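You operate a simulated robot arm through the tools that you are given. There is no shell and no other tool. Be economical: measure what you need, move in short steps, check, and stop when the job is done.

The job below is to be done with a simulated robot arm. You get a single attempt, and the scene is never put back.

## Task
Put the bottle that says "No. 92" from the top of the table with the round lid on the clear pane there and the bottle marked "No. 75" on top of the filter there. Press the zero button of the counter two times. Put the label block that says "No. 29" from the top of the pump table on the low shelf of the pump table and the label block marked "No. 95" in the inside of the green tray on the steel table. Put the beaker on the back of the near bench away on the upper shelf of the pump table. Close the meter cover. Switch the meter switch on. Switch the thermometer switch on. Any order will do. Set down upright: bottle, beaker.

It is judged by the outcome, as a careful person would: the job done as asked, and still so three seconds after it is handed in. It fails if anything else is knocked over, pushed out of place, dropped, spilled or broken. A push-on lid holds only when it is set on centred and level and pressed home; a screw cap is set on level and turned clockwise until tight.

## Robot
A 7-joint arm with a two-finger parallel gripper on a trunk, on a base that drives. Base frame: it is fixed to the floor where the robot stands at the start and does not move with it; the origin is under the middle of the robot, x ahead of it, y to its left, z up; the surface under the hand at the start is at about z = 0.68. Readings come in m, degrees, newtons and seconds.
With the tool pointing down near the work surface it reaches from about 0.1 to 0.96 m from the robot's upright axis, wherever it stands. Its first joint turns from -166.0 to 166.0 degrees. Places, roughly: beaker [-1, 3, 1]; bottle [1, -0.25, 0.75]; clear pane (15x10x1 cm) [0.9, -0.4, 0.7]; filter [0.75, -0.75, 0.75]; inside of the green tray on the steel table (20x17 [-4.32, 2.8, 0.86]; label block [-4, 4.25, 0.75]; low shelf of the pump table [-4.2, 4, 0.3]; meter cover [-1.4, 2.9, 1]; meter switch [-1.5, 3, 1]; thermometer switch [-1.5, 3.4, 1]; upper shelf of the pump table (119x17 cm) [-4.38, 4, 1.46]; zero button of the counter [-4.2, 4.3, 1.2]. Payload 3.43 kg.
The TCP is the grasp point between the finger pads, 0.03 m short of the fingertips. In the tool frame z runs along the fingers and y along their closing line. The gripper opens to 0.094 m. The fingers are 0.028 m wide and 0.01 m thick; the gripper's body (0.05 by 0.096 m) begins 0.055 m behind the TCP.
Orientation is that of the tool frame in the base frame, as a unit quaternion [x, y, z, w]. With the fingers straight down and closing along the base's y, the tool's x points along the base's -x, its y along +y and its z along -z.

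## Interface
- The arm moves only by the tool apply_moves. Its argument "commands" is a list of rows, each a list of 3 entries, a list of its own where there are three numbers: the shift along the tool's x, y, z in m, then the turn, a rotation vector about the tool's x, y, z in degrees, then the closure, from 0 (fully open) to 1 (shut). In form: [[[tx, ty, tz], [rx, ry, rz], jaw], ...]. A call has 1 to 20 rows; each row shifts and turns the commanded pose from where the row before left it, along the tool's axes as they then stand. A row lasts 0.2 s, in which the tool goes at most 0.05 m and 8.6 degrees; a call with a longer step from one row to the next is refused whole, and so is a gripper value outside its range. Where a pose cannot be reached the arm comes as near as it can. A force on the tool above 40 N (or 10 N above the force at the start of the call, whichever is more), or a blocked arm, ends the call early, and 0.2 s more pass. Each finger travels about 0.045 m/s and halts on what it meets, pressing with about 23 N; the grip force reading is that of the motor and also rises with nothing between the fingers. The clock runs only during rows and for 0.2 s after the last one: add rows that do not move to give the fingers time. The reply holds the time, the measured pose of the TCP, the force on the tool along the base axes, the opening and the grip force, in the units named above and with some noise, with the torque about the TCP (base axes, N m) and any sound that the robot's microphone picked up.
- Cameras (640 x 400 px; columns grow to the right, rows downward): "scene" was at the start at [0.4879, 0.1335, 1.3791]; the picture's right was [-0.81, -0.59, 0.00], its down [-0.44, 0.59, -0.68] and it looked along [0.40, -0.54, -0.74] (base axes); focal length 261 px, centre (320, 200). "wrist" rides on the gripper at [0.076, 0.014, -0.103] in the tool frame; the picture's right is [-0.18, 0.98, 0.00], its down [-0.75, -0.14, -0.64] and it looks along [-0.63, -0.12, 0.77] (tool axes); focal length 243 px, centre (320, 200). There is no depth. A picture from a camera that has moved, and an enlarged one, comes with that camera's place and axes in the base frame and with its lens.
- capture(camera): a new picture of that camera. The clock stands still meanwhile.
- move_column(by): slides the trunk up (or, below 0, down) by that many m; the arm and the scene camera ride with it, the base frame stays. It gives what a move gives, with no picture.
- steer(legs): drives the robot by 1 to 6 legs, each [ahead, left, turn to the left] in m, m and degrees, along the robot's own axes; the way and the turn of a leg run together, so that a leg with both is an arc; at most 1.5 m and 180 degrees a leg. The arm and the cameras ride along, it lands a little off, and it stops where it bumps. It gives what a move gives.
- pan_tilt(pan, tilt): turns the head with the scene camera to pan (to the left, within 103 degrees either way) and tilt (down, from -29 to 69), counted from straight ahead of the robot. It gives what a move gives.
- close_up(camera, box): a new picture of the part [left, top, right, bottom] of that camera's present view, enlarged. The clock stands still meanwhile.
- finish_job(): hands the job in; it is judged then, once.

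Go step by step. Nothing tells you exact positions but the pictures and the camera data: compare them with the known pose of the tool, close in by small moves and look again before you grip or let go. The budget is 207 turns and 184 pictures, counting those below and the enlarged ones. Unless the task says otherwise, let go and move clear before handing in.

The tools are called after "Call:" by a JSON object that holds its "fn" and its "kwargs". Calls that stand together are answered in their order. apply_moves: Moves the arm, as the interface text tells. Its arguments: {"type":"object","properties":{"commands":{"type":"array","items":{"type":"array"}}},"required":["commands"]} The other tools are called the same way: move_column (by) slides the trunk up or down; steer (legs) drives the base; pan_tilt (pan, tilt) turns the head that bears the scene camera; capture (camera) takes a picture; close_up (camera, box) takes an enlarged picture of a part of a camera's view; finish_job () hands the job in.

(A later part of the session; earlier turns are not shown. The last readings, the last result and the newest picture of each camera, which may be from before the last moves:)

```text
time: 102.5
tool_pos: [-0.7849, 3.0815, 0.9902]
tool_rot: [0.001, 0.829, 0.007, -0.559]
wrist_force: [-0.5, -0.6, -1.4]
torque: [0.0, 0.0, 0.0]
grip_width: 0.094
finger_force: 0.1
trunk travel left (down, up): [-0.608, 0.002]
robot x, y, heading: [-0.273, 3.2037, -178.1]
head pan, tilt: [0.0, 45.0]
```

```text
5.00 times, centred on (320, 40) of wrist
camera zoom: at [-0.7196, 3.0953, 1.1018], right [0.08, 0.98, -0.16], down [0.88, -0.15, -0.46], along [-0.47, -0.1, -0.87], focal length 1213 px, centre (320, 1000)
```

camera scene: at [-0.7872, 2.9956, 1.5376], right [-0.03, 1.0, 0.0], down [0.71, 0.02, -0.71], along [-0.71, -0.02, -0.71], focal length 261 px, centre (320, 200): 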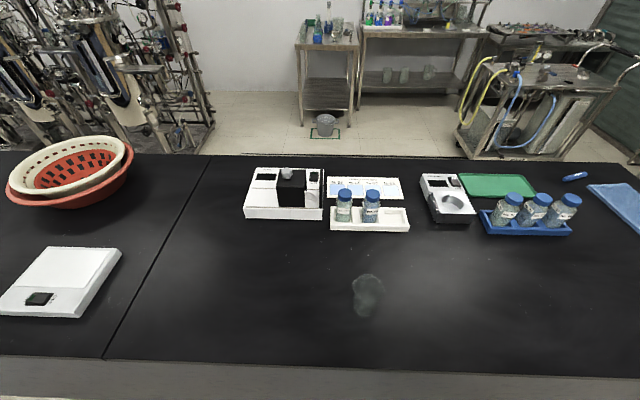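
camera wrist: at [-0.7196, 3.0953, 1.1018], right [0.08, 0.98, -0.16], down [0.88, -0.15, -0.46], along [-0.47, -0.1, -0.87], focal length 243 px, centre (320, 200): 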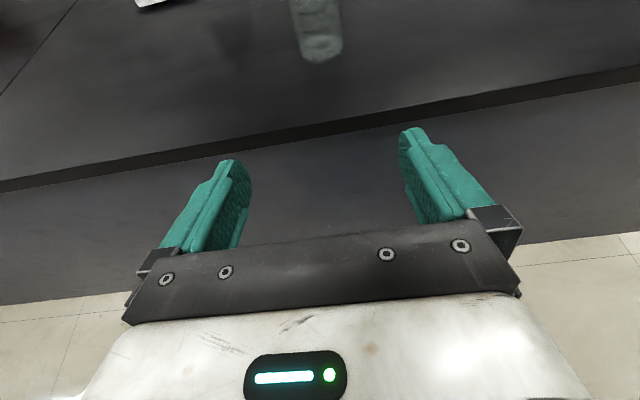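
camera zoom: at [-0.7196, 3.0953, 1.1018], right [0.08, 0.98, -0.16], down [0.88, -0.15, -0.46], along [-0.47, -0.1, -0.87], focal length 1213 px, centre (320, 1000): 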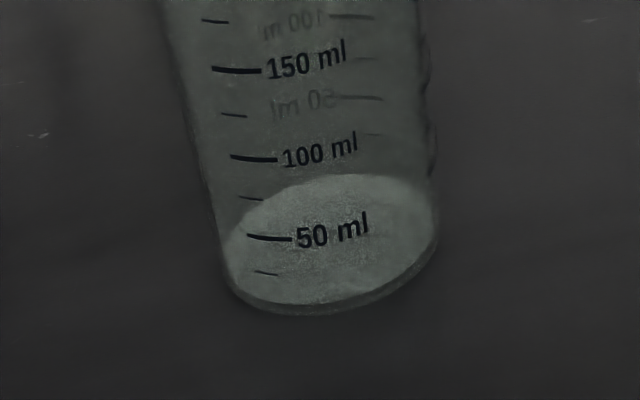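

Beaker: centre ≈(-1.054,3.092), bench top ≈0.908, rim ≈1.0, diameter ≈6 cm. Approach to just before it.

Call:
{"fn": "apply_moves", "kwargs": {"commands": [[[0.0043, 0.0017, 0.0295], [0, 0, 0], 0], [[0.0043, 0.0017, 0.0295], [0, 0, 0], 0], [[0.0043, 0.0017, 0.0295], [0, 0, 0], 0], [[0.0043, 0.0017, 0.0295], [0, 0, 0], 0], [[0.0043, 0.0017, 0.0295], [0, 0, 0], 0], [[0, 0, 0], [0, 0, 0], 0]]}}

Call:
{"fn": "capture", "kwargs": {"camera": "wrist"}}

Call:
{"fn": "close_up", "kwargs": {"camera": "scene", "box": [300, 250, 440, 370]}}

```text
time: 103.9
tool_pos: [-0.9304, 3.0942, 0.9527]
tool_rot: [0.003, 0.83, 0.007, -0.558]
wrist_force: [0.9, 0.4, -0.1]
torque: [-0.01, 0.01, 0.0]
grip_width: 0.0944
finger_force: 0.0
trunk travel left (down, up): [-0.608, 0.002]
robot x, y, heading: [-0.2696, 3.2074, -178.3]
head pan, tilt: [0.0, 45.0]
```

```text
111 pictures are left
camera wrist: at [-0.8645, 3.106, 1.0655], right [0.08, 0.98, -0.16], down [0.88, -0.15, -0.46], along [-0.47, -0.1, -0.87], focal length 243 px, centre (320, 200)
```

wrist: 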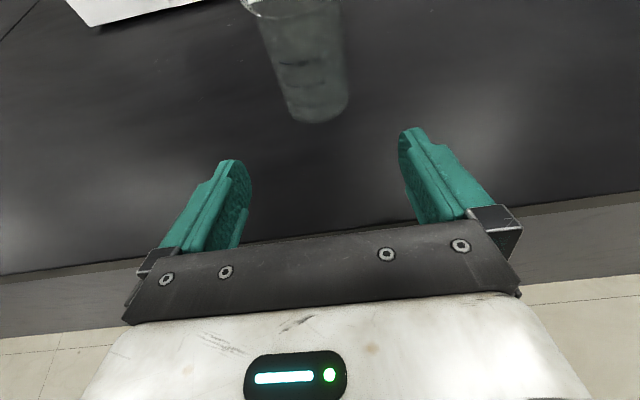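

```text
3.33 times, centred on (370, 310) of scene
camera zoom: at [-0.7873, 2.9955, 1.5376], right [-0.03, 1.0, 0.0], down [0.71, 0.02, -0.71], along [-0.71, -0.02, -0.71], focal length 870 px, centre (153, -167)
```

zoom: 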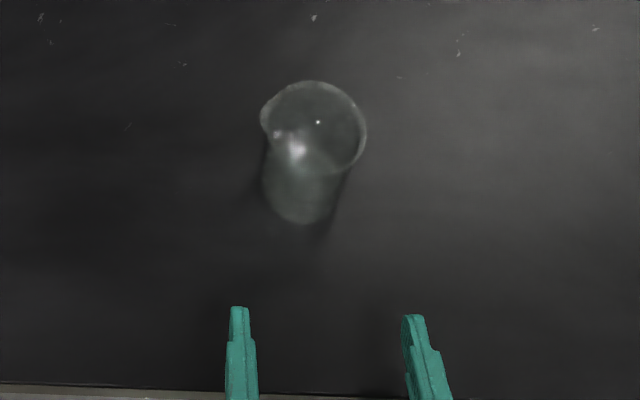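

Alignment is good; advance around the beaker.

Call:
{"fn": "apply_moves", "kwargs": {"commands": [[[0.0091, 0, 0.0226], [0, 0, 0], 0], [[0.0091, 0, 0.0226], [0, 0, 0], 0], [[0.0091, 0, 0.0226], [0, 0, 0], 0], [[0.0091, 0, 0.0226], [0, 0, 0], 0], [[0.0085, 0, 0.021], [0, 0, 0], 0], [[0, 0, 0], [0, 0, 0], 0]]}}

Call:
{"fn": "capture", "kwargs": {"camera": "wrist"}}

Call:
{"fn": "close_up", "kwargs": {"camera": "scene", "box": [300, 250, 440, 370]}}

```text
time: 105.3
tool_pos: [-1.0511, 3.096, 0.9563]
tool_rot: [0.002, 0.829, 0.007, -0.559]
wrist_force: [0.0, -0.9, 0.1]
torque: [0.03, -0.01, -0.03]
grip_width: 0.0939
finger_force: 0.0
trunk travel left (down, up): [-0.608, 0.002]
robot x, y, heading: [-0.2701, 3.2065, -178.0]
head pan, tilt: [0.0, 45.0]
```

```text
109 pictures are left
camera wrist: at [-0.9847, 3.1089, 1.067], right [0.08, 0.98, -0.16], down [0.88, -0.15, -0.46], along [-0.47, -0.1, -0.87], focal length 243 px, centre (320, 200)
```

wrist: 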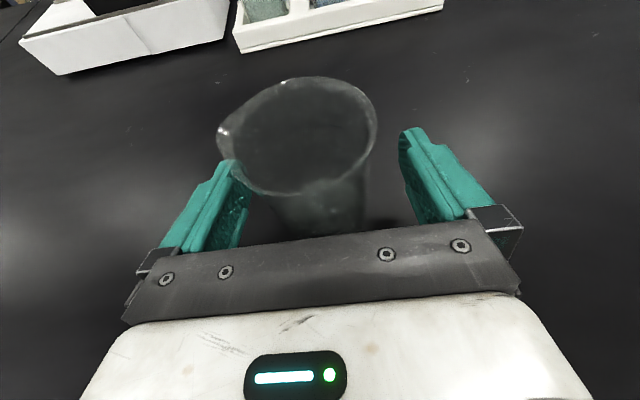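

```text
3.33 times, centred on (370, 310) of scene
camera zoom: at [-0.7874, 2.9955, 1.5376], right [-0.03, 1.0, 0.0], down [0.71, 0.02, -0.71], along [-0.71, -0.02, -0.71], focal length 870 px, centre (153, -167)
```

zoom: 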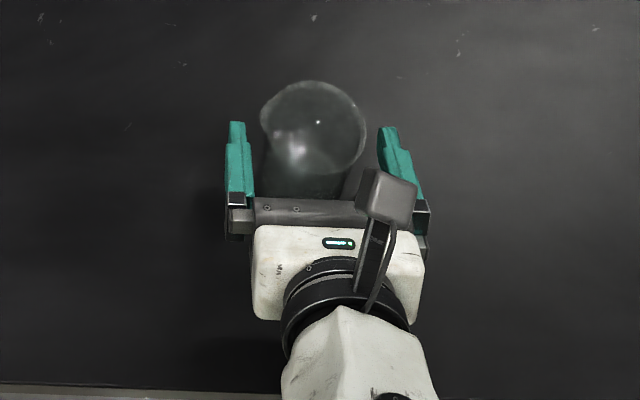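

Beaker is between the fingers. Close.

Call:
{"fn": "apply_moves", "kwargs": {"commands": [[[0, 0, 0], [0, 0, 0], 0.3], [[0, 0, 0], [0, 0, 0], 0.6], [[0, 0, 0], [0, 0, 0], 0.6], [[0, 0, 0], [0, 0, 0], 0.6], [[0, 0, 0], [0, 0, 0], 0.6], [[0, 0, 0], [0, 0, 0], 0.6]]}}

Call:
{"fn": "capture", "kwargs": {"camera": "wrist"}}

```text
time: 106.7
tool_pos: [-1.0503, 3.0962, 0.955]
tool_rot: [0.002, 0.829, 0.006, -0.558]
wrist_force: [-0.8, -0.2, 0.9]
torque: [0.02, 0.02, 0.02]
grip_width: 0.0666
finger_force: 23.0
trunk travel left (down, up): [-0.608, 0.002]
robot x, y, heading: [-0.2689, 3.2072, -178.4]
head pan, tilt: [0.0, 45.0]
```

```text
107 pictures are left
camera wrist: at [-0.9844, 3.1087, 1.0672], right [0.08, 0.98, -0.16], down [0.88, -0.15, -0.46], along [-0.47, -0.1, -0.87], focal length 243 px, centre (320, 200)
```

wrist: 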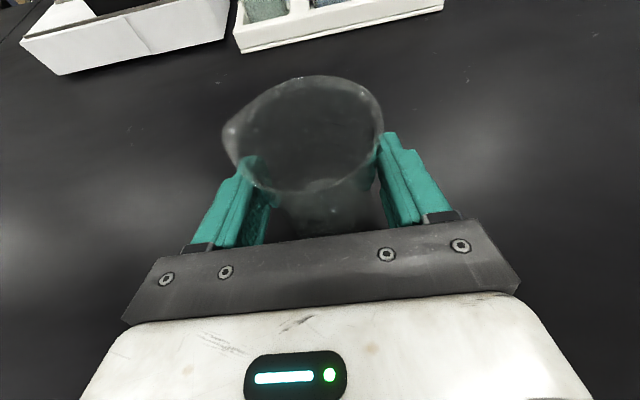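

Gripped. Lift straight up and retract over the aisle.

Call:
{"fn": "apply_moves", "kwargs": {"commands": [[[0.0278, 0, -0.0112], [0, 0, 0], 0.6], [[0.037, 0, -0.015], [0, 0, 0], 0.6], [[0.037, 0, -0.015], [0, 0, 0], 0.6], [[-0.0156, 0, -0.0387], [0, 0, 0], 0.6], [[-0.0156, 0, -0.0387], [0, 0, 0], 0.6], [[-0.0156, 0, -0.0387], [0, 0, 0], 0.6], [[-0.0156, 0, -0.0387], [0, 0, 0], 0.6], [[-0.0156, 0, -0.0387], [0, 0, 0], 0.6], [[-0.0156, 0, -0.0387], [0, 0, 0], 0.6], [[0, 0, 0], [0, 0, 0], 0.6]]}}

Call:
{"fn": "capture", "kwargs": {"camera": "scene"}}

Call:
{"fn": "capture", "kwargs": {"camera": "wrist"}}

```text
time: 108.9
tool_pos: [-0.8021, 3.0889, 1.0628]
tool_rot: [0.003, 0.829, 0.007, -0.558]
wrist_force: [-0.3, -0.7, -0.2]
torque: [-0.01, -0.02, 0.0]
grip_width: 0.0664
finger_force: 23.3
trunk travel left (down, up): [-0.608, 0.002]
robot x, y, heading: [-0.2707, 3.2028, -178.3]
head pan, tilt: [0.0, 45.0]
```

```text
106 pictures are left
camera scene: at [-0.7871, 2.9956, 1.5377], right [-0.03, 1.0, 0.0], down [0.71, 0.02, -0.71], along [-0.71, -0.02, -0.71], focal length 261 px, centre (320, 200)
```

scene: 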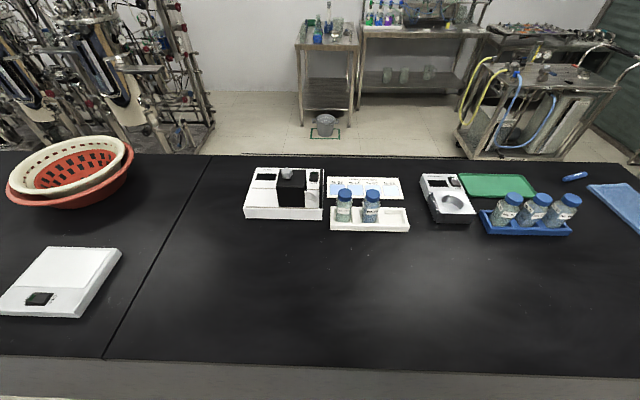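

```text
105 pictures are left
camera wrist: at [-0.7353, 3.1022, 1.1743], right [0.08, 0.98, -0.16], down [0.88, -0.15, -0.46], along [-0.47, -0.1, -0.87], focal length 243 px, centre (320, 200)
```

wrist: 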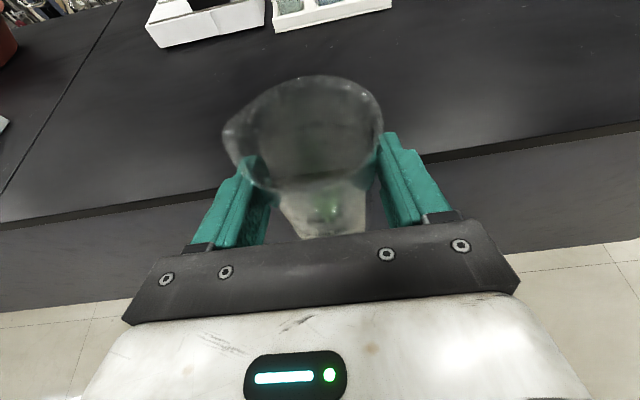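

Beaker held. Back off, turn, and drive around the far end of the bench.

Call:
{"fn": "steer", "kwargs": {"legs": [[-0.3, 0, 0], [0, 0, -90], [1.45, 0, 0], [0, 0, 90]]}}

Call:
{"fn": "pan_tilt", "kwargs": {"pan": 0, "tilt": 30}}

Call:
{"fn": "capture", "kwargs": {"camera": "scene"}}

```text
time: 125.4
tool_pos: [-0.5447, 4.5428, 1.062]
tool_rot: [0.006, 0.83, 0.01, -0.558]
wrist_force: [-0.5, 0.3, -1.1]
torque: [-0.01, 0.02, -0.04]
grip_width: 0.0645
finger_force: 22.8
trunk travel left (down, up): [-0.608, 0.002]
robot x, y, heading: [-0.011, 4.653, -179.0]
head pan, tilt: [0.0, 45.0]
```

```text
time: 126.1
tool_pos: [-0.5441, 4.5425, 1.0612]
tool_rot: [0.007, 0.83, 0.011, -0.558]
wrist_force: [0.7, -0.3, -0.6]
torque: [-0.01, 0.01, -0.01]
grip_width: 0.0641
finger_force: 23.2
trunk travel left (down, up): [-0.608, 0.002]
robot x, y, heading: [-0.0084, 4.6518, -178.5]
head pan, tilt: [0.0, 30.0]
```

```text
104 pictures are left
camera scene: at [-0.5397, 4.4486, 1.5602], right [-0.02, 1.0, 0.0], down [0.5, 0.01, -0.87], along [-0.87, -0.02, -0.5], focal length 261 px, centre (320, 200)
```

scene: 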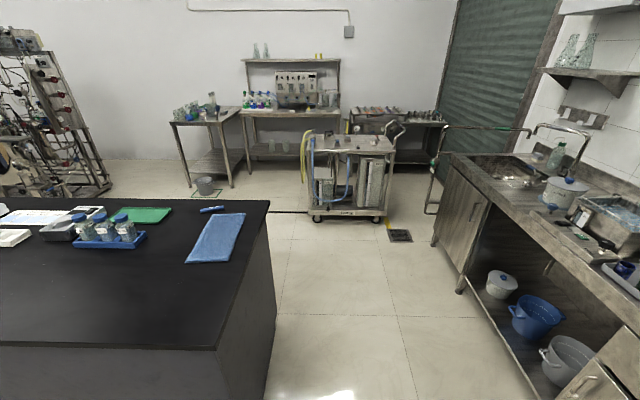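

The beaker is held; the way leads past the bench end, between bench and pump cart, to the pump table at the back wall. Check the grip, then drive diagonally through.

Call:
{"fn": "capture", "kwargs": {"camera": "wrist"}}

Call:
{"fn": "steer", "kwargs": {"legs": [[1.5, 0, 0], [0.34, 0, 0], [0, 0, 45], [0.85, 0, 0], [0, 0, -45]]}}

Call:
{"fn": "capture", "kwargs": {"camera": "scene"}}

Call:
{"fn": "capture", "kwargs": {"camera": "wrist"}}

```text
103 pictures are left
camera wrist: at [-0.4781, 4.5549, 1.174], right [0.09, 0.98, -0.16], down [0.88, -0.16, -0.46], along [-0.47, -0.1, -0.87], focal length 243 px, centre (320, 200)
```

wrist: 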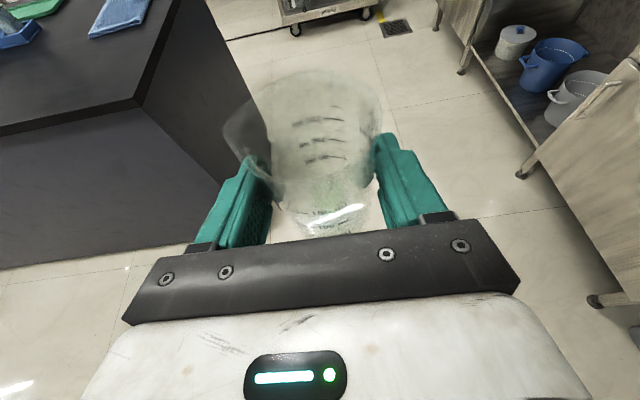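

```text
time: 143.7
tool_pos: [-2.9477, 3.8581, 1.0627]
tool_rot: [-0.003, 0.83, 0.004, -0.558]
wrist_force: [0.1, -0.1, -0.9]
torque: [-0.02, -0.06, -0.02]
grip_width: 0.0636
finger_force: 22.7
trunk travel left (down, up): [-0.608, 0.002]
robot x, y, heading: [-2.4166, 3.9829, -177.2]
head pan, tilt: [0.0, 30.0]
```

```text
102 pictures are left
camera scene: at [-2.9416, 3.7639, 1.5602], right [-0.05, 1.0, 0.0], down [0.5, 0.02, -0.87], along [-0.87, -0.04, -0.5], focal length 261 px, centre (320, 200)
```

scene: 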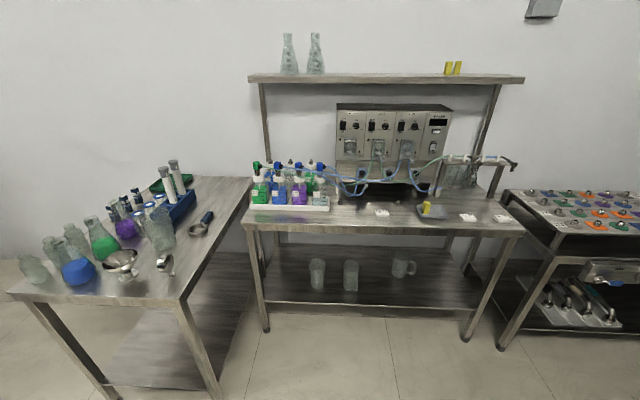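

```text
101 pictures are left
camera wrist: at [-2.8827, 3.8718, 1.174], right [0.07, 0.98, -0.16], down [0.88, -0.13, -0.46], along [-0.47, -0.11, -0.87], focal length 243 px, centre (320, 200)
```

wrist: 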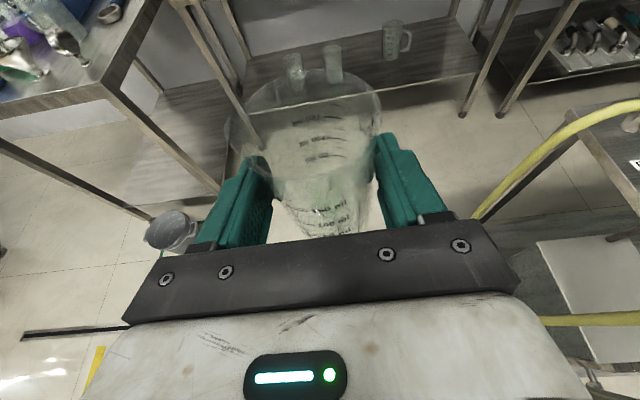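

I'm at the pump table now. Check how the beaker sits in the grip, and enlarge the table.

Call:
{"fn": "close_up", "kwargs": {"camera": "wrist", "box": [190, 40, 430, 250]}}

Call:
{"fn": "close_up", "kwargs": {"camera": "scene", "box": [300, 90, 540, 240]}}

Call:
{"fn": "close_up", "kwargs": {"camera": "scene", "box": [0, 140, 260, 300]}}

```text
1.90 times, centred on (310, 145) of wrist
camera zoom: at [-2.8827, 3.8718, 1.174], right [0.07, 0.98, -0.16], down [0.88, -0.13, -0.46], along [-0.47, -0.11, -0.87], focal length 462 px, centre (339, 305)
```

zoom: 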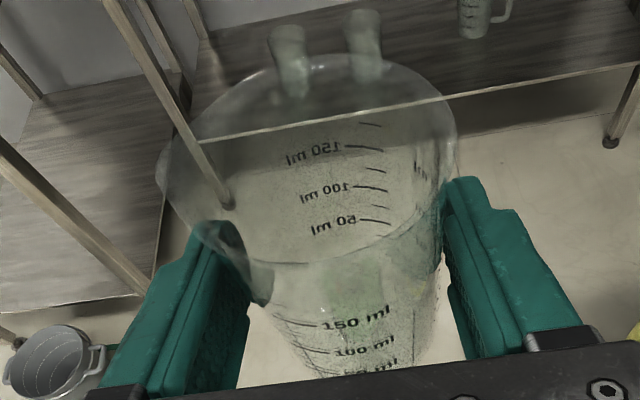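

```text
2.67 times, centred on (420, 165) of scene
camera zoom: at [-2.9416, 3.7639, 1.5602], right [-0.05, 1.0, 0.0], down [0.5, 0.02, -0.87], along [-0.87, -0.04, -0.5], focal length 696 px, centre (53, 293)
```

zoom: 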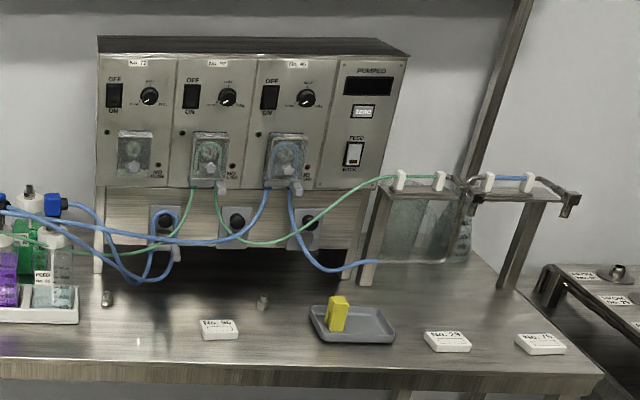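

```text
2.46 times, centred on (130, 220) of scene
camera zoom: at [-2.9416, 3.7639, 1.5602], right [-0.05, 1.0, 0.0], down [0.5, 0.02, -0.87], along [-0.87, -0.04, -0.5], focal length 642 px, centre (788, 151)
```

zoom: 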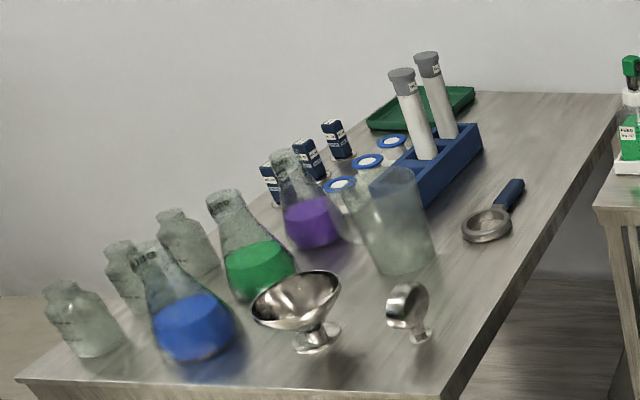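

Label blocks lie at the front of the pump table, and the shelf is at z≈1.46. I'll move the beaker away from the head, then test how high I can lift it.

Call:
{"fn": "apply_moves", "kwargs": {"commands": [[[0, 0.04, 0], [0, 0, 0], 0.6], [[0, 0.04, 0], [0, 0, 0], 0.6], [[0, 0.04, 0], [0, 0, 0], 0.6], [[0, 0.04, 0], [0, 0, 0], 0.6], [[0, 0.04, 0], [0, 0, 0], 0.6], [[0, 0.04, 0], [0, 0, 0], 0.6], [[0.0158, 0, 0.0367], [0, 0, 0], 0.6], [[0.0158, 0, 0.0367], [0, 0, 0], 0.6], [[0.0158, 0, 0.0367], [0, 0, 0], 0.6], [[0.0158, 0, 0.0367], [0, 0, 0], 0.6], [[0, 0, 0], [0, 0, 0], 0.6]]}}

Call:
{"fn": "apply_moves", "kwargs": {"commands": [[[0.037, 0, -0.015], [0, 0, 0], 0.6], [[0.037, 0, -0.015], [0, 0, 0], 0.6], [[0.037, 0, -0.015], [0, 0, 0], 0.6], [[0.037, 0, -0.015], [0, 0, 0], 0.6], [[0.037, 0, -0.015], [0, 0, 0], 0.6], [[0.037, 0, -0.015], [0, 0, 0], 0.6], [[0.037, 0, -0.015], [0, 0, 0], 0.6], [[0.037, 0, -0.015], [0, 0, 0], 0.6], [[0.037, 0, -0.015], [0, 0, 0], 0.6], [[0, 0, 0], [0, 0, 0], 0.6]]}}

Call:
{"fn": "capture", "kwargs": {"camera": "scene"}}

```text
time: 146.1
tool_pos: [-3.109, 4.0996, 1.0667]
tool_rot: [-0.004, 0.83, 0.003, -0.558]
wrist_force: [0.2, 0.2, 0.2]
torque: [-0.01, 0.0, -0.01]
grip_width: 0.0638
finger_force: 23.2
trunk travel left (down, up): [-0.608, 0.002]
robot x, y, heading: [-2.4148, 3.9823, -177.1]
head pan, tilt: [0.0, 30.0]
```

```text
time: 148.3
tool_pos: [-3.1957, 4.1373, 1.3443]
tool_rot: [-0.005, 0.829, 0.002, -0.559]
wrist_force: [-0.4, -0.1, -0.3]
torque: [0.02, -0.02, 0.01]
grip_width: 0.0635
finger_force: 23.0
out of reach, approached as far as the arm can: row 4, 5, 6, 7, 8, 9
trunk travel left (down, up): [-0.608, 0.002]
robot x, y, heading: [-2.4199, 3.9805, -177.3]
head pan, tilt: [0.0, 30.0]
```

```text
97 pictures are left
camera scene: at [-2.9417, 3.764, 1.5602], right [-0.05, 1.0, 0.0], down [0.5, 0.02, -0.87], along [-0.86, -0.04, -0.5], focal length 261 px, centre (320, 200)
```

scene: 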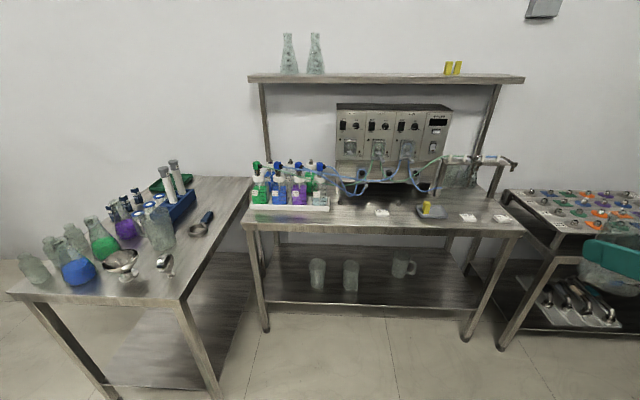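

With this 22° pitch the arm tops out near z≈1.34, so I'll set the beaker on the pump table's front edge and regrip it level. First lower the hand and drive up.

Call:
{"fn": "apply_moves", "kwargs": {"commands": [[[-0.039, -0.018, 0.002], [0, 0, 0], 0.6], [[-0.039, -0.018, 0.002], [0, 0, 0], 0.6], [[-0.039, -0.018, 0.002], [0, 0, 0], 0.6], [[-0.039, -0.018, 0.002], [0, 0, 0], 0.6], [[-0.039, -0.018, 0.002], [0, 0, 0], 0.6], [[-0.039, -0.018, 0.002], [0, 0, 0], 0.6], [[-0.039, -0.018, 0.002], [0, 0, 0], 0.6], [[-0.039, -0.018, 0.002], [0, 0, 0], 0.6], [[0, 0, 0], [0, 0, 0], 0.6]]}}

Call:
{"fn": "steer", "kwargs": {"legs": [[0.85, 0, -2.8]]}}

Call:
{"fn": "pan_tilt", "kwargs": {"pan": -20, "tilt": 50}}

Call:
{"fn": "capture", "kwargs": {"camera": "scene"}}

Call:
{"fn": "capture", "kwargs": {"camera": "wrist"}}

```text
time: 150.3
tool_pos: [-3.1004, 3.9999, 1.0437]
tool_rot: [-0.004, 0.83, 0.003, -0.558]
wrist_force: [0.4, 1.3, -0.3]
torque: [-0.01, 0.01, 0.02]
grip_width: 0.0634
finger_force: 23.6
out of reach, approached as far as the arm can: row 1
trunk travel left (down, up): [-0.608, 0.002]
robot x, y, heading: [-2.4188, 3.9814, -177.3]
head pan, tilt: [0.0, 30.0]
```

```text
time: 154.7
tool_pos: [-3.9322, 4.0225, 1.0443]
tool_rot: [0.019, 0.829, 0.019, -0.558]
wrist_force: [0.7, 0.1, -1.2]
torque: [0.0, 0.01, 0.01]
grip_width: 0.0635
finger_force: 23.2
trunk travel left (down, up): [-0.608, 0.002]
robot x, y, heading: [-3.2514, 3.9647, 179.3]
head pan, tilt: [0.0, 30.0]
```

```text
time: 155.5
tool_pos: [-3.9326, 4.0221, 1.045]
tool_rot: [0.018, 0.829, 0.017, -0.558]
wrist_force: [0.5, -0.1, -0.6]
torque: [-0.01, -0.03, 0.01]
grip_width: 0.0637
finger_force: 22.9
trunk travel left (down, up): [-0.608, 0.002]
robot x, y, heading: [-3.25, 3.964, 179.7]
head pan, tilt: [-20.0, 50.0]
```

```text
96 pictures are left
camera scene: at [-3.7682, 3.8029, 1.5308], right [0.35, 0.94, 0.0], down [0.72, -0.27, -0.64], along [-0.6, 0.22, -0.77], focal length 261 px, centre (320, 200)
```

scene: 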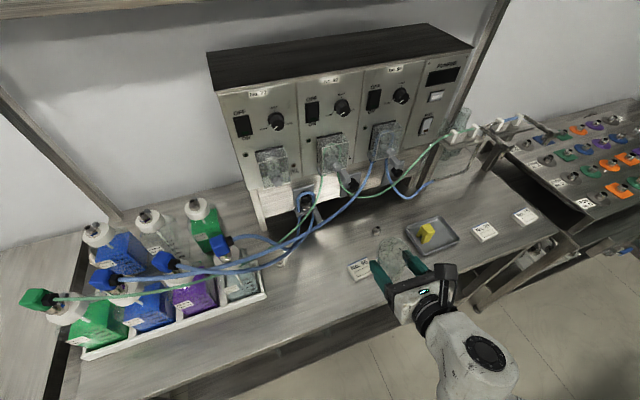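

```text
95 pictures are left
camera wrist: at [-3.8651, 4.0325, 1.1567], right [0.12, 0.98, -0.16], down [0.87, -0.18, -0.46], along [-0.48, -0.09, -0.87], focal length 243 px, centre (320, 200)
```

wrist: 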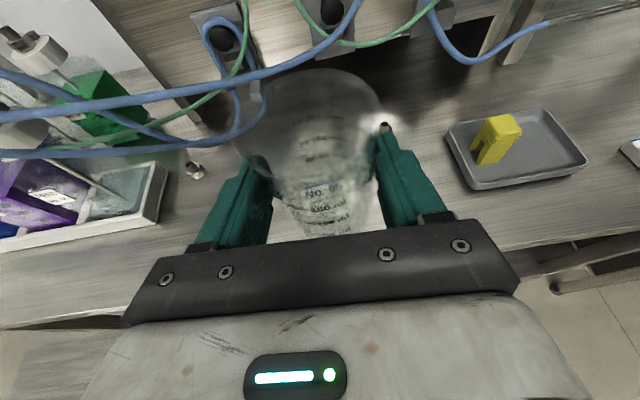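

Zoom on the label blocks and the beaker.

Call:
{"fn": "close_up", "kwargs": {"camera": "scene", "box": [330, 190, 560, 330]}}

Call:
{"fn": "close_up", "kwargs": {"camera": "scene", "box": [390, 40, 510, 150]}}

```text
2.78 times, centred on (445, 260) of scene
camera zoom: at [-3.7682, 3.8029, 1.5308], right [0.35, 0.94, 0.0], down [0.72, -0.27, -0.64], along [-0.6, 0.22, -0.77], focal length 726 px, centre (-28, 33)
```

zoom: 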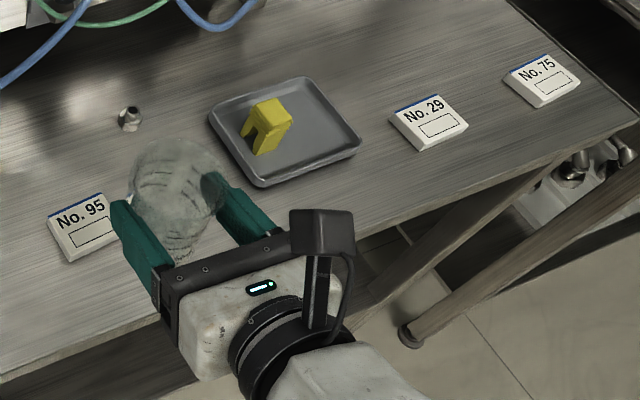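

```text
3.64 times, centred on (450, 95) of scene
camera zoom: at [-3.7682, 3.8029, 1.5308], right [0.35, 0.94, 0.0], down [0.72, -0.27, -0.64], along [-0.6, 0.22, -0.77], focal length 949 px, centre (-153, 582)
```

zoom: 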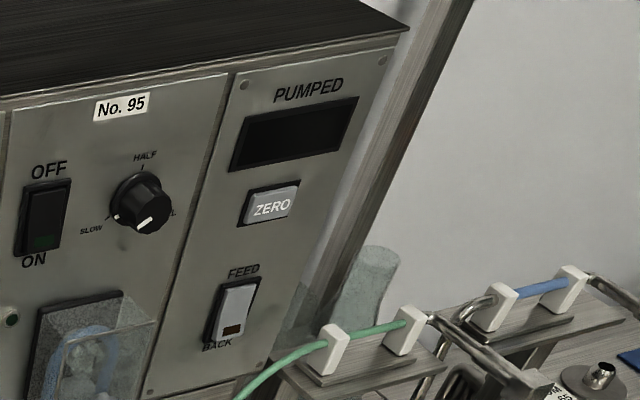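

Call:
{"fn": "close_up", "kwargs": {"camera": "scene", "box": [350, 220, 450, 300]}}

```text
5.00 times, centred on (400, 260) of scene
camera zoom: at [-3.7682, 3.8029, 1.5308], right [0.35, 0.94, 0.0], down [0.72, -0.27, -0.64], along [-0.6, 0.22, -0.77], focal length 1305 px, centre (-80, -100)
```

zoom: 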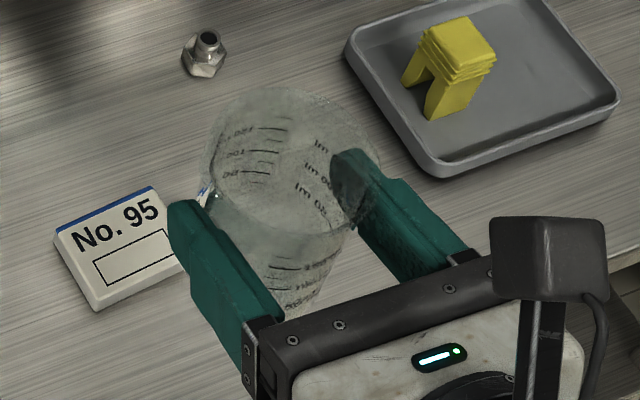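

The beaker has settled so its axis is square to the fingers (tilted 22° now). Pitching the hand level should bring it upright — no regrip needed.

Call:
{"fn": "apply_moves", "kwargs": {"commands": [[[0, 0, 0], [0, 7.4, 0], 0.6], [[0, 0, 0], [0, 7.4, 0], 0.6], [[0, 0, 0], [0, 7.4, 0], 0.6], [[0, 0, 0], [0, 0, 0], 0.6]]}}

Call:
{"fn": "close_up", "kwargs": {"camera": "scene", "box": [330, 210, 450, 310]}}

Call:
{"fn": "close_up", "kwargs": {"camera": "wrist", "box": [190, 40, 430, 250]}}

```text
time: 156.5
tool_pos: [-3.931, 4.0207, 1.0452]
tool_rot: [-0.015, -0.706, -0.021, 0.707]
wrist_force: [-0.1, -0.4, -1.0]
torque: [-0.02, -0.05, -0.04]
grip_width: 0.0634
finger_force: 22.8
trunk travel left (down, up): [-0.608, 0.002]
robot x, y, heading: [-3.2524, 3.9655, 179.4]
head pan, tilt: [-20.0, 50.0]
```

```text
4.00 times, centred on (390, 260) of scene
camera zoom: at [-3.7681, 3.803, 1.5307], right [0.35, 0.94, 0.0], down [0.72, -0.27, -0.64], along [-0.6, 0.22, -0.77], focal length 1044 px, centre (40, -40)
```

zoom: 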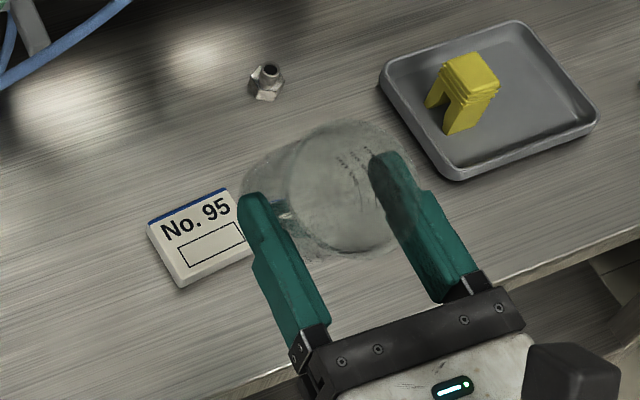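

```text
1.90 times, centred on (310, 145) of wrist
camera zoom: at [-3.8286, 4.0307, 1.1231], right [0.05, 0.98, -0.18], down [0.63, -0.17, -0.76], along [-0.77, -0.07, -0.63], focal length 462 px, centre (339, 305)
```

zoom: 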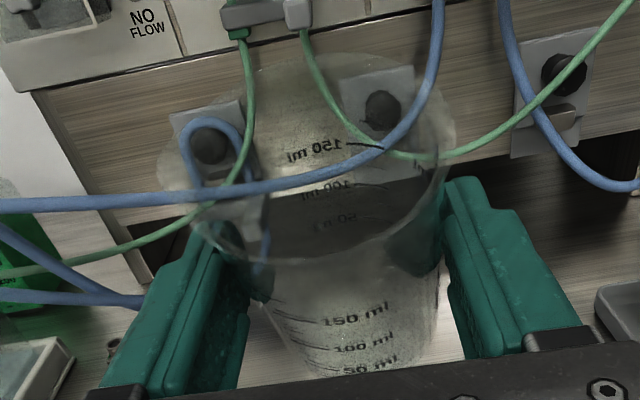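

On closer comparison the beaker was upright before and is tilted back now, so I pitch back down and move over the free front spot at about (-4.02,3.90) to set it down and regrip level.

Call:
{"fn": "apply_moves", "kwargs": {"commands": [[[0, 0, 0], [0, -7, 0], 0.6], [[0, 0, 0], [0, -7, 0], 0.6], [[0, 0, 0], [0, -7, 0], 0.6], [[-0.0149, -0.021, 0.0206], [0, 0, 0], 0.6], [[-0.0149, -0.021, 0.0206], [0, 0, 0], 0.6], [[-0.0149, -0.021, 0.0206], [0, 0, 0], 0.6], [[-0.0149, -0.021, 0.0206], [0, 0, 0], 0.6], [[-0.0149, -0.021, 0.0206], [0, 0, 0], 0.6], [[-0.0149, -0.021, 0.0206], [0, 0, 0], 0.6], [[0, 0, 0], [0, 0, 0], 0.6]]}}

Call:
{"fn": "close_up", "kwargs": {"camera": "scene", "box": [260, 200, 420, 340]}}

Call:
{"fn": "capture", "kwargs": {"camera": "wrist"}}

```text
time: 158.7
tool_pos: [-4.0191, 3.9028, 0.9152]
tool_rot: [0.019, 0.823, 0.019, -0.567]
wrist_force: [-0.3, -0.7, 2.9]
torque: [-0.03, -0.08, 0.01]
grip_width: 0.0637
finger_force: 23.0
trunk travel left (down, up): [-0.608, 0.002]
robot x, y, heading: [-3.2542, 3.9641, 179.3]
head pan, tilt: [-20.0, 50.0]
```

```text
2.86 times, centred on (340, 270) of scene
camera zoom: at [-3.768, 3.8028, 1.5308], right [0.35, 0.94, 0.0], down [0.72, -0.27, -0.64], along [-0.6, 0.22, -0.77], focal length 746 px, centre (263, 0)
```

zoom: 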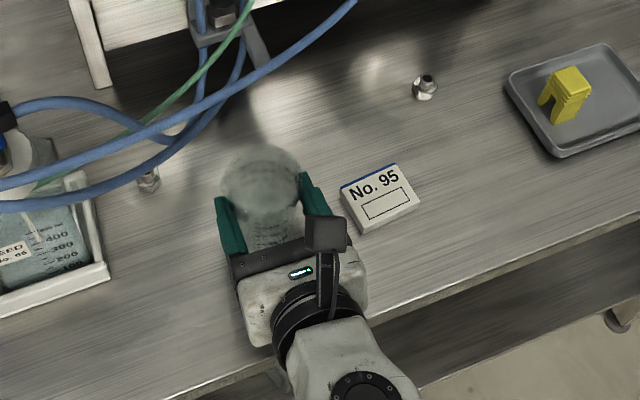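

```text
88 pictures are left
camera wrist: at [-3.9515, 3.9121, 1.0261], right [0.12, 0.98, -0.16], down [0.86, -0.18, -0.48], along [-0.5, -0.09, -0.86], focal length 243 px, centre (320, 200)
```

wrist: 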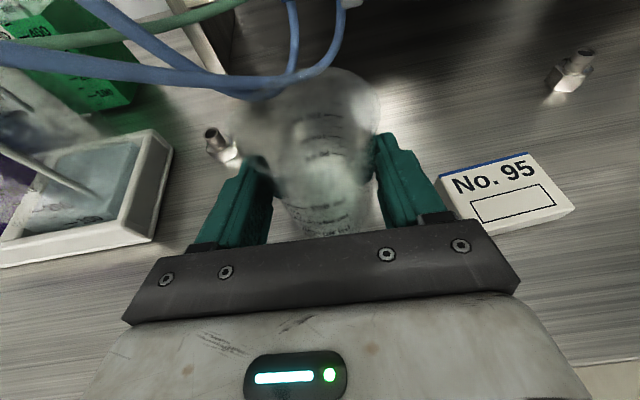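

The rim is close to a blue tube, so shift 3 cm right and 2 cm back before lowering.

Call:
{"fn": "apply_moves", "kwargs": {"commands": [[[-0.007, 0.0, -0.0185], [0, 0, 0], 0.6], [[0, 0.03, 0], [0, 0, 0], 0.6], [[-0.0278, 0, 0.0112], [0, 0, 0], 0.6], [[-0.0278, 0, 0.0112], [0, 0, 0], 0.6], [[0, 0, 0], [0, 0, 0], 0.6]]}}

Call:
{"fn": "close_up", "kwargs": {"camera": "scene", "box": [260, 200, 420, 340]}}

Call:
{"fn": "capture", "kwargs": {"camera": "wrist"}}

```text
time: 159.7
tool_pos: [-4.0064, 3.9298, 0.884]
tool_rot: [0.023, 0.813, 0.017, -0.582]
wrist_force: [10.7, 2.8, 31.9]
torque: [-0.29, -2.52, 0.53]
grip_width: 0.0607
finger_force: 23.5
trunk travel left (down, up): [-0.608, 0.002]
robot x, y, heading: [-3.2515, 3.9671, 179.5]
head pan, tilt: [-20.0, 50.0]
stopped in row 4: the force on the tool passed its limit at 137 N (the readings are from after the stop); the commanded pose is now the measured one
```

```text
2.86 times, centred on (340, 270) of scene
camera zoom: at [-3.767, 3.8033, 1.5314], right [0.35, 0.94, 0.0], down [0.72, -0.27, -0.64], along [-0.6, 0.22, -0.77], focal length 746 px, centre (263, 0)
```

zoom: 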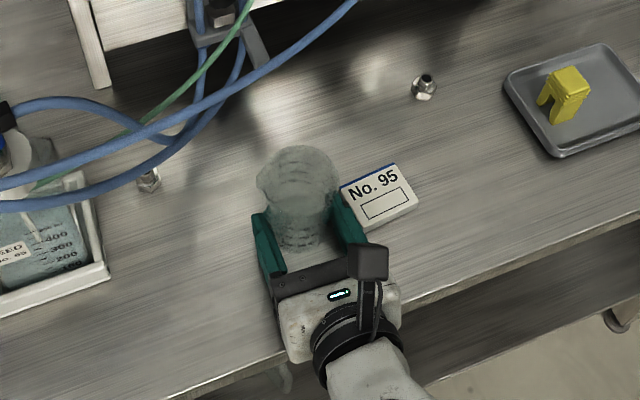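

```text
86 pictures are left
camera wrist: at [-3.9341, 3.9407, 0.9918], right [0.12, 0.98, -0.17], down [0.84, -0.19, -0.51], along [-0.53, -0.09, -0.84], focal length 243 px, centre (320, 200)
```

wrist: 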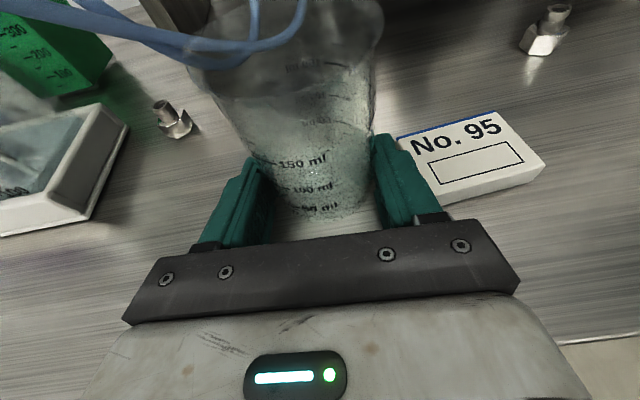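

The table top is higher than I assumed (≈0.868): the beaker bottomed out and slid up in the grip, but it stands upright and whole. Ease the pressure.

Call:
{"fn": "apply_moves", "kwargs": {"commands": [[[0.0019, 0, -0.0006], [0, 0, 0], 0.6], [[0, 0, 0], [0, 0, 0], 0.6]]}}

```text
time: 160.3
tool_pos: [-4.0076, 3.9316, 0.8833]
tool_rot: [0.023, 0.814, 0.018, -0.58]
wrist_force: [-5.9, 0.9, 24.3]
torque: [-0.38, -1.7, 0.04]
grip_width: 0.0604
finger_force: 22.8
trunk travel left (down, up): [-0.608, 0.002]
robot x, y, heading: [-3.2519, 3.9623, 179.6]
head pan, tilt: [-20.0, 50.0]
```

Call:
{"fn": "apply_moves", "kwargs": {"commands": [[[0.004, 0, -0.0013], [0, 0, 0], 0.6], [[0.003, 0, -0.001], [0, 0, 0], 0.6], [[0, 0, 0], [0, 0, 0], 0.6]]}}

Call:
{"fn": "close_up", "kwargs": {"camera": "scene", "box": [300, 220, 400, 310]}}

```text
time: 161.1
tool_pos: [-4.0055, 3.931, 0.8888]
tool_rot: [0.021, 0.815, 0.017, -0.578]
wrist_force: [-0.3, 0.3, 0.0]
torque: [-0.01, -0.03, -0.01]
grip_width: 0.0606
finger_force: 23.2
trunk travel left (down, up): [-0.608, 0.002]
robot x, y, heading: [-3.2505, 3.9635, 179.5]
head pan, tilt: [-20.0, 50.0]
```

```text
4.44 times, centred on (350, 265) of scene
camera zoom: at [-3.768, 3.803, 1.5306], right [0.35, 0.94, 0.0], down [0.72, -0.27, -0.64], along [-0.6, 0.22, -0.77], focal length 1160 px, centre (187, -89)
```

zoom: 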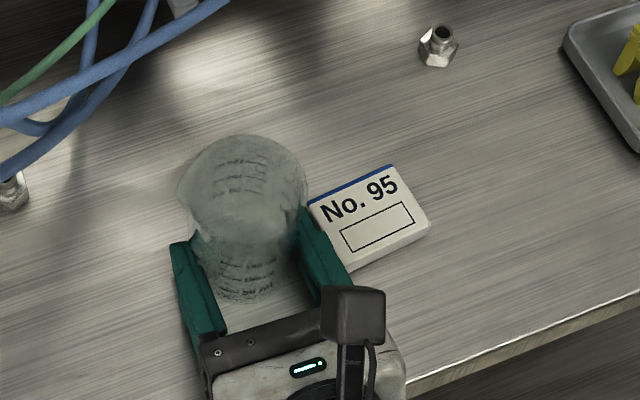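

The right finger is right beside label No. 95, so lift 1 cm, shift 3.5 cm left, and lower again before opening.

Call:
{"fn": "apply_moves", "kwargs": {"commands": [[[0.0095, 0, -0.0034], [0, 0, 0], 0.6], [[0, -0.018, 0], [0, 0, 0], 0.6], [[0, -0.018, 0], [0, 0, 0], 0.6], [[-0.005, 0, 0.0018], [0, 0, 0], 0.6], [[-0.005, 0, 0.0018], [0, 0, 0], 0.6], [[0, 0, 0], [0, 0, 0], 0.6]]}}

```text
time: 162.5
tool_pos: [-4.0081, 3.8941, 0.8876]
tool_rot: [0.021, 0.816, 0.016, -0.578]
wrist_force: [0.0, -0.9, -1.4]
torque: [0.0, -0.03, -0.03]
grip_width: 0.0607
finger_force: 23.2
trunk travel left (down, up): [-0.608, 0.002]
robot x, y, heading: [-3.2491, 3.9642, 179.6]
head pan, tilt: [-20.0, 50.0]
```

Call:
{"fn": "apply_moves", "kwargs": {"commands": [[[-0.002, 0, 0.0007], [0, 0, 0], 0.6], [[0, 0, 0], [0, 0, 0], 0.6]]}}

Call:
{"fn": "close_up", "kwargs": {"camera": "scene", "box": [280, 220, 400, 320]}}

```text
time: 163.1
tool_pos: [-4.01, 3.8951, 0.8853]
tool_rot: [0.02, 0.815, 0.016, -0.579]
wrist_force: [-0.1, -0.1, -0.9]
torque: [-0.02, -0.01, -0.02]
grip_width: 0.0607
finger_force: 22.8
trunk travel left (down, up): [-0.608, 0.002]
robot x, y, heading: [-3.2522, 3.9664, 179.5]
head pan, tilt: [-20.0, 50.0]
```

```text
4.00 times, centred on (340, 270) of scene
camera zoom: at [-3.7681, 3.803, 1.5307], right [0.35, 0.94, 0.0], down [0.72, -0.27, -0.64], along [-0.6, 0.22, -0.77], focal length 1044 px, centre (240, -80)
```

zoom: 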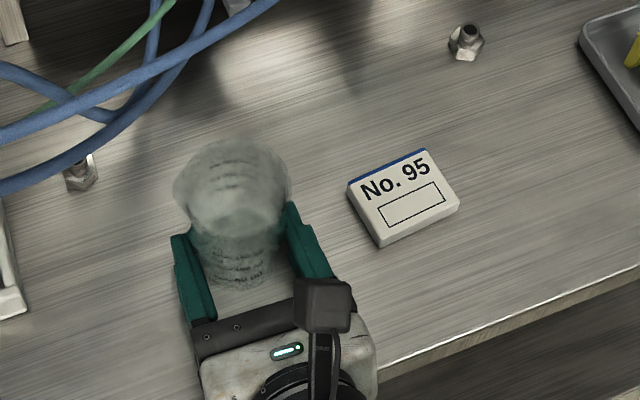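

Call:
{"fn": "apply_moves", "kwargs": {"commands": [[[-0.0015, 0, 0.0005], [0, 0, 0], 0.6], [[0, 0, 0], [0, 0, 0], 0.6]]}}

```text
time: 163.7
tool_pos: [-4.0087, 3.8937, 0.8857]
tool_rot: [0.023, 0.816, 0.018, -0.578]
wrist_force: [0.5, -0.3, -1.5]
torque: [0.03, -0.07, 0.01]
grip_width: 0.0604
finger_force: 23.0
trunk travel left (down, up): [-0.608, 0.002]
robot x, y, heading: [-3.2487, 3.9653, 179.8]
head pan, tilt: [-20.0, 50.0]
```

Call:
{"fn": "apply_moves", "kwargs": {"commands": [[[-0.002, 0, 0.0007], [0, 0, 0], 0.6], [[0, 0, 0], [0, 0, 0], 0.6]]}}

```text
time: 164.3
tool_pos: [-4.0079, 3.8945, 0.8839]
tool_rot: [0.022, 0.815, 0.017, -0.579]
wrist_force: [3.1, 0.4, 9.6]
torque: [-0.23, -0.86, 0.08]
grip_width: 0.0603
finger_force: 23.0
trunk travel left (down, up): [-0.608, 0.002]
robot x, y, heading: [-3.2524, 3.9671, 179.8]
head pan, tilt: [-20.0, 50.0]
```

Contact. Open the fingers gently.

Call:
{"fn": "apply_moves", "kwargs": {"commands": [[[0.0005, 0, 0], [0, 0, 0], 0.35], [[0, 0, 0], [0, 0, 0], 0.2], [[0, 0, 0], [0, 0, 0], 0.1], [[0, 0, 0], [0, 0, 0], 0], [[0, 0, 0], [0, 0, 0], 0], [[0, 0, 0], [0, 0, 0], 0]]}}

Call:
{"fn": "close_up", "kwargs": {"camera": "scene", "box": [280, 220, 400, 320]}}

Call:
{"fn": "capture", "kwargs": {"camera": "wrist"}}

```text
time: 165.7
tool_pos: [-4.0085, 3.8943, 0.885]
tool_rot: [0.022, 0.815, 0.017, -0.579]
wrist_force: [-1.4, -4.0, 10.0]
torque: [-0.28, -0.68, -0.25]
grip_width: 0.0939
finger_force: 0.0
trunk travel left (down, up): [-0.608, 0.002]
robot x, y, heading: [-3.2493, 3.9657, 179.4]
head pan, tilt: [-20.0, 50.0]
```

```text
4.00 times, centred on (340, 270) of scene
camera zoom: at [-3.7678, 3.8028, 1.5308], right [0.35, 0.94, 0.0], down [0.72, -0.27, -0.64], along [-0.6, 0.22, -0.77], focal length 1044 px, centre (240, -80)
```

zoom: 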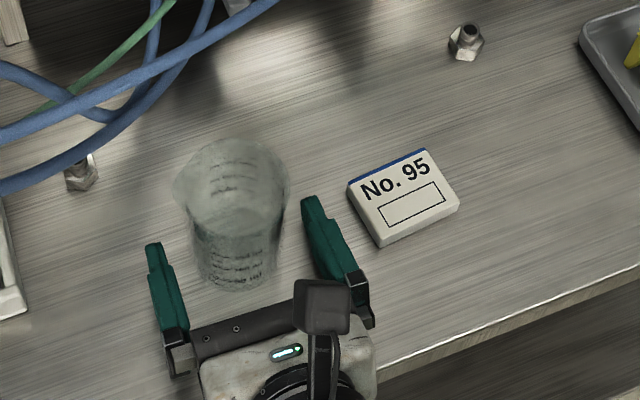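

```text
82 pictures are left
camera wrist: at [-3.9366, 3.9045, 0.9918], right [0.11, 0.98, -0.17], down [0.85, -0.19, -0.5], along [-0.52, -0.09, -0.85], focal length 243 px, centre (320, 200)
```

wrist: 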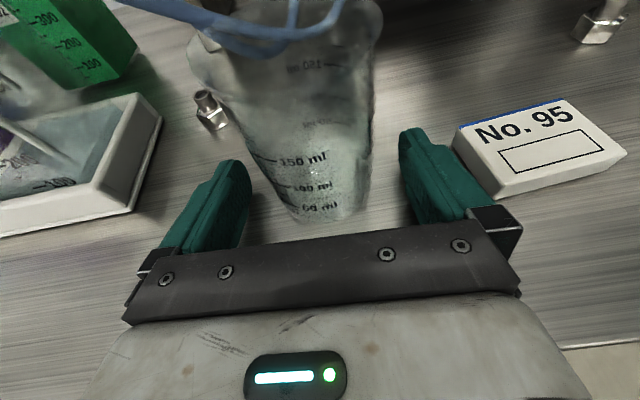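

The beaker stands upright on the table. Withdraw, level the hand, and look.

Call:
{"fn": "apply_moves", "kwargs": {"commands": [[[0.0057, 0, -0.002], [0, 0, 0], 0], [[-0.0098, 0, -0.0284], [0, 0, 0], 0], [[-0.0098, 0, -0.0284], [0, 0, 0], 0], [[-0.0098, 0, -0.0284], [0, 0, 0], 0], [[-0.0098, 0, -0.0284], [0, 0, 0], 0], [[0.019, 0, -0.0065], [0, 0, 0], 0], [[0, 0, 0], [0, 7, 0], 0], [[0, 0, 0], [0, 7, 0], 0], [[0, 0, 0], [0, 6, 0], 0], [[0, 0, 0], [0, 0, 0], 0]]}}

Call:
{"fn": "capture", "kwargs": {"camera": "wrist"}}

Call:
{"fn": "close_up", "kwargs": {"camera": "scene", "box": [260, 220, 420, 350]}}

```text
time: 167.9
tool_pos: [-3.8888, 3.8869, 0.9093]
tool_rot: [-0.018, -0.702, -0.02, 0.711]
wrist_force: [0.5, -0.7, 0.1]
torque: [-0.05, 0.02, -0.03]
grip_width: 0.0939
finger_force: 0.1
trunk travel left (down, up): [-0.608, 0.002]
robot x, y, heading: [-3.2482, 3.9668, 179.5]
head pan, tilt: [-20.0, 50.0]
```

```text
81 pictures are left
camera wrist: at [-3.7849, 3.8964, 0.9867], right [0.05, 0.98, -0.18], down [0.62, -0.17, -0.76], along [-0.78, -0.07, -0.62], focal length 243 px, centre (320, 200)
```

wrist: 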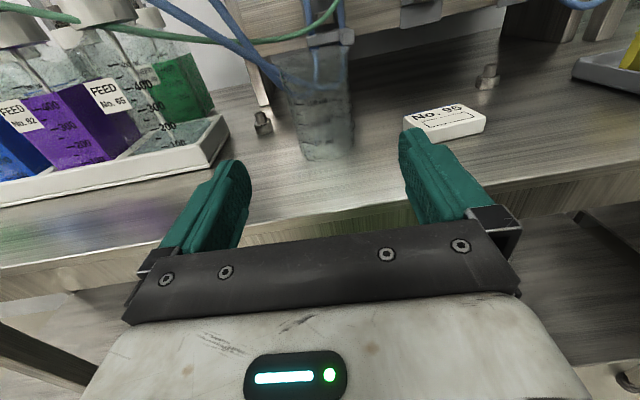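

```text
3.08 times, centred on (340, 285) of scene
camera zoom: at [-3.7681, 3.803, 1.5307], right [0.35, 0.94, 0.0], down [0.72, -0.27, -0.64], along [-0.6, 0.22, -0.77], focal length 803 px, centre (258, -62)
```

zoom: 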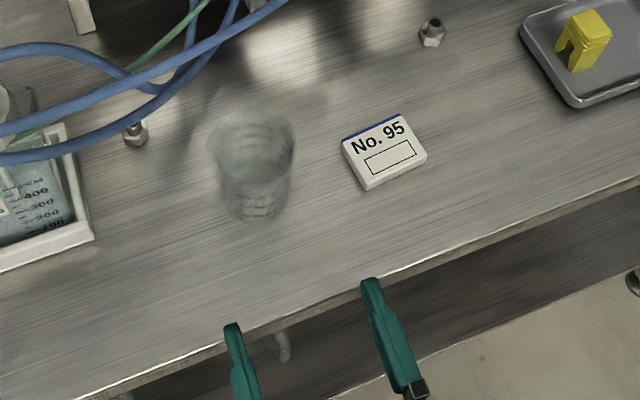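

Hand level at z≈0.909 and aligned; advance 12.3 cm and grip.

Call:
{"fn": "apply_moves", "kwargs": {"commands": [[[0, 0, 0.0247], [0, 0, 0], 0], [[0, 0, 0.0247], [0, 0, 0], 0], [[0, 0, 0.0247], [0, 0, 0], 0], [[0, 0, 0.0247], [0, 0, 0], 0], [[0, 0, 0.0247], [0, 0, 0], 0], [[0, 0, 0], [0, 0, 0], 0]]}}

Call:
{"fn": "close_up", "kwargs": {"camera": "scene", "box": [260, 220, 420, 350]}}

Call:
{"fn": "capture", "kwargs": {"camera": "wrist"}}

```text
time: 169.3
tool_pos: [-4.0135, 3.893, 0.9134]
tool_rot: [-0.02, -0.703, -0.022, 0.711]
wrist_force: [0.9, 0.0, -0.1]
torque: [0.0, 0.03, 0.0]
grip_width: 0.0942
finger_force: 0.1
trunk travel left (down, up): [-0.608, 0.002]
robot x, y, heading: [-3.2473, 3.9638, 179.5]
head pan, tilt: [-20.0, 50.0]
```

```text
3.08 times, centred on (340, 285) of scene
camera zoom: at [-3.7682, 3.803, 1.5306], right [0.35, 0.94, 0.0], down [0.72, -0.27, -0.64], along [-0.6, 0.22, -0.77], focal length 803 px, centre (258, -62)
```

zoom: 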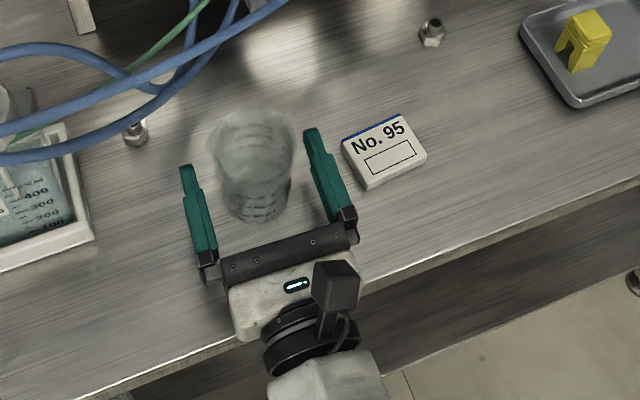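

```text
78 pictures are left
camera wrist: at [-3.9093, 3.9016, 0.9897], right [0.05, 0.98, -0.18], down [0.62, -0.17, -0.76], along [-0.78, -0.07, -0.62], focal length 243 px, centre (320, 200)
```

wrist: 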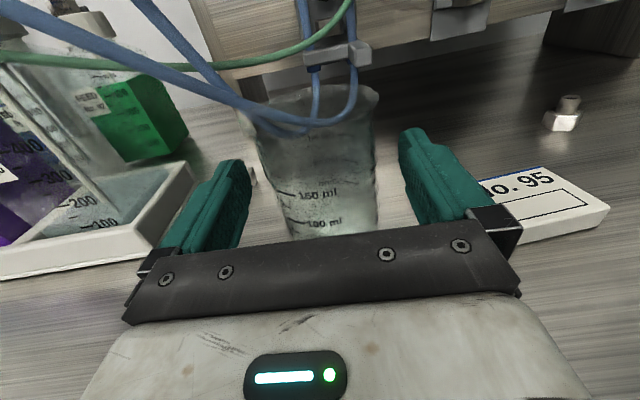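

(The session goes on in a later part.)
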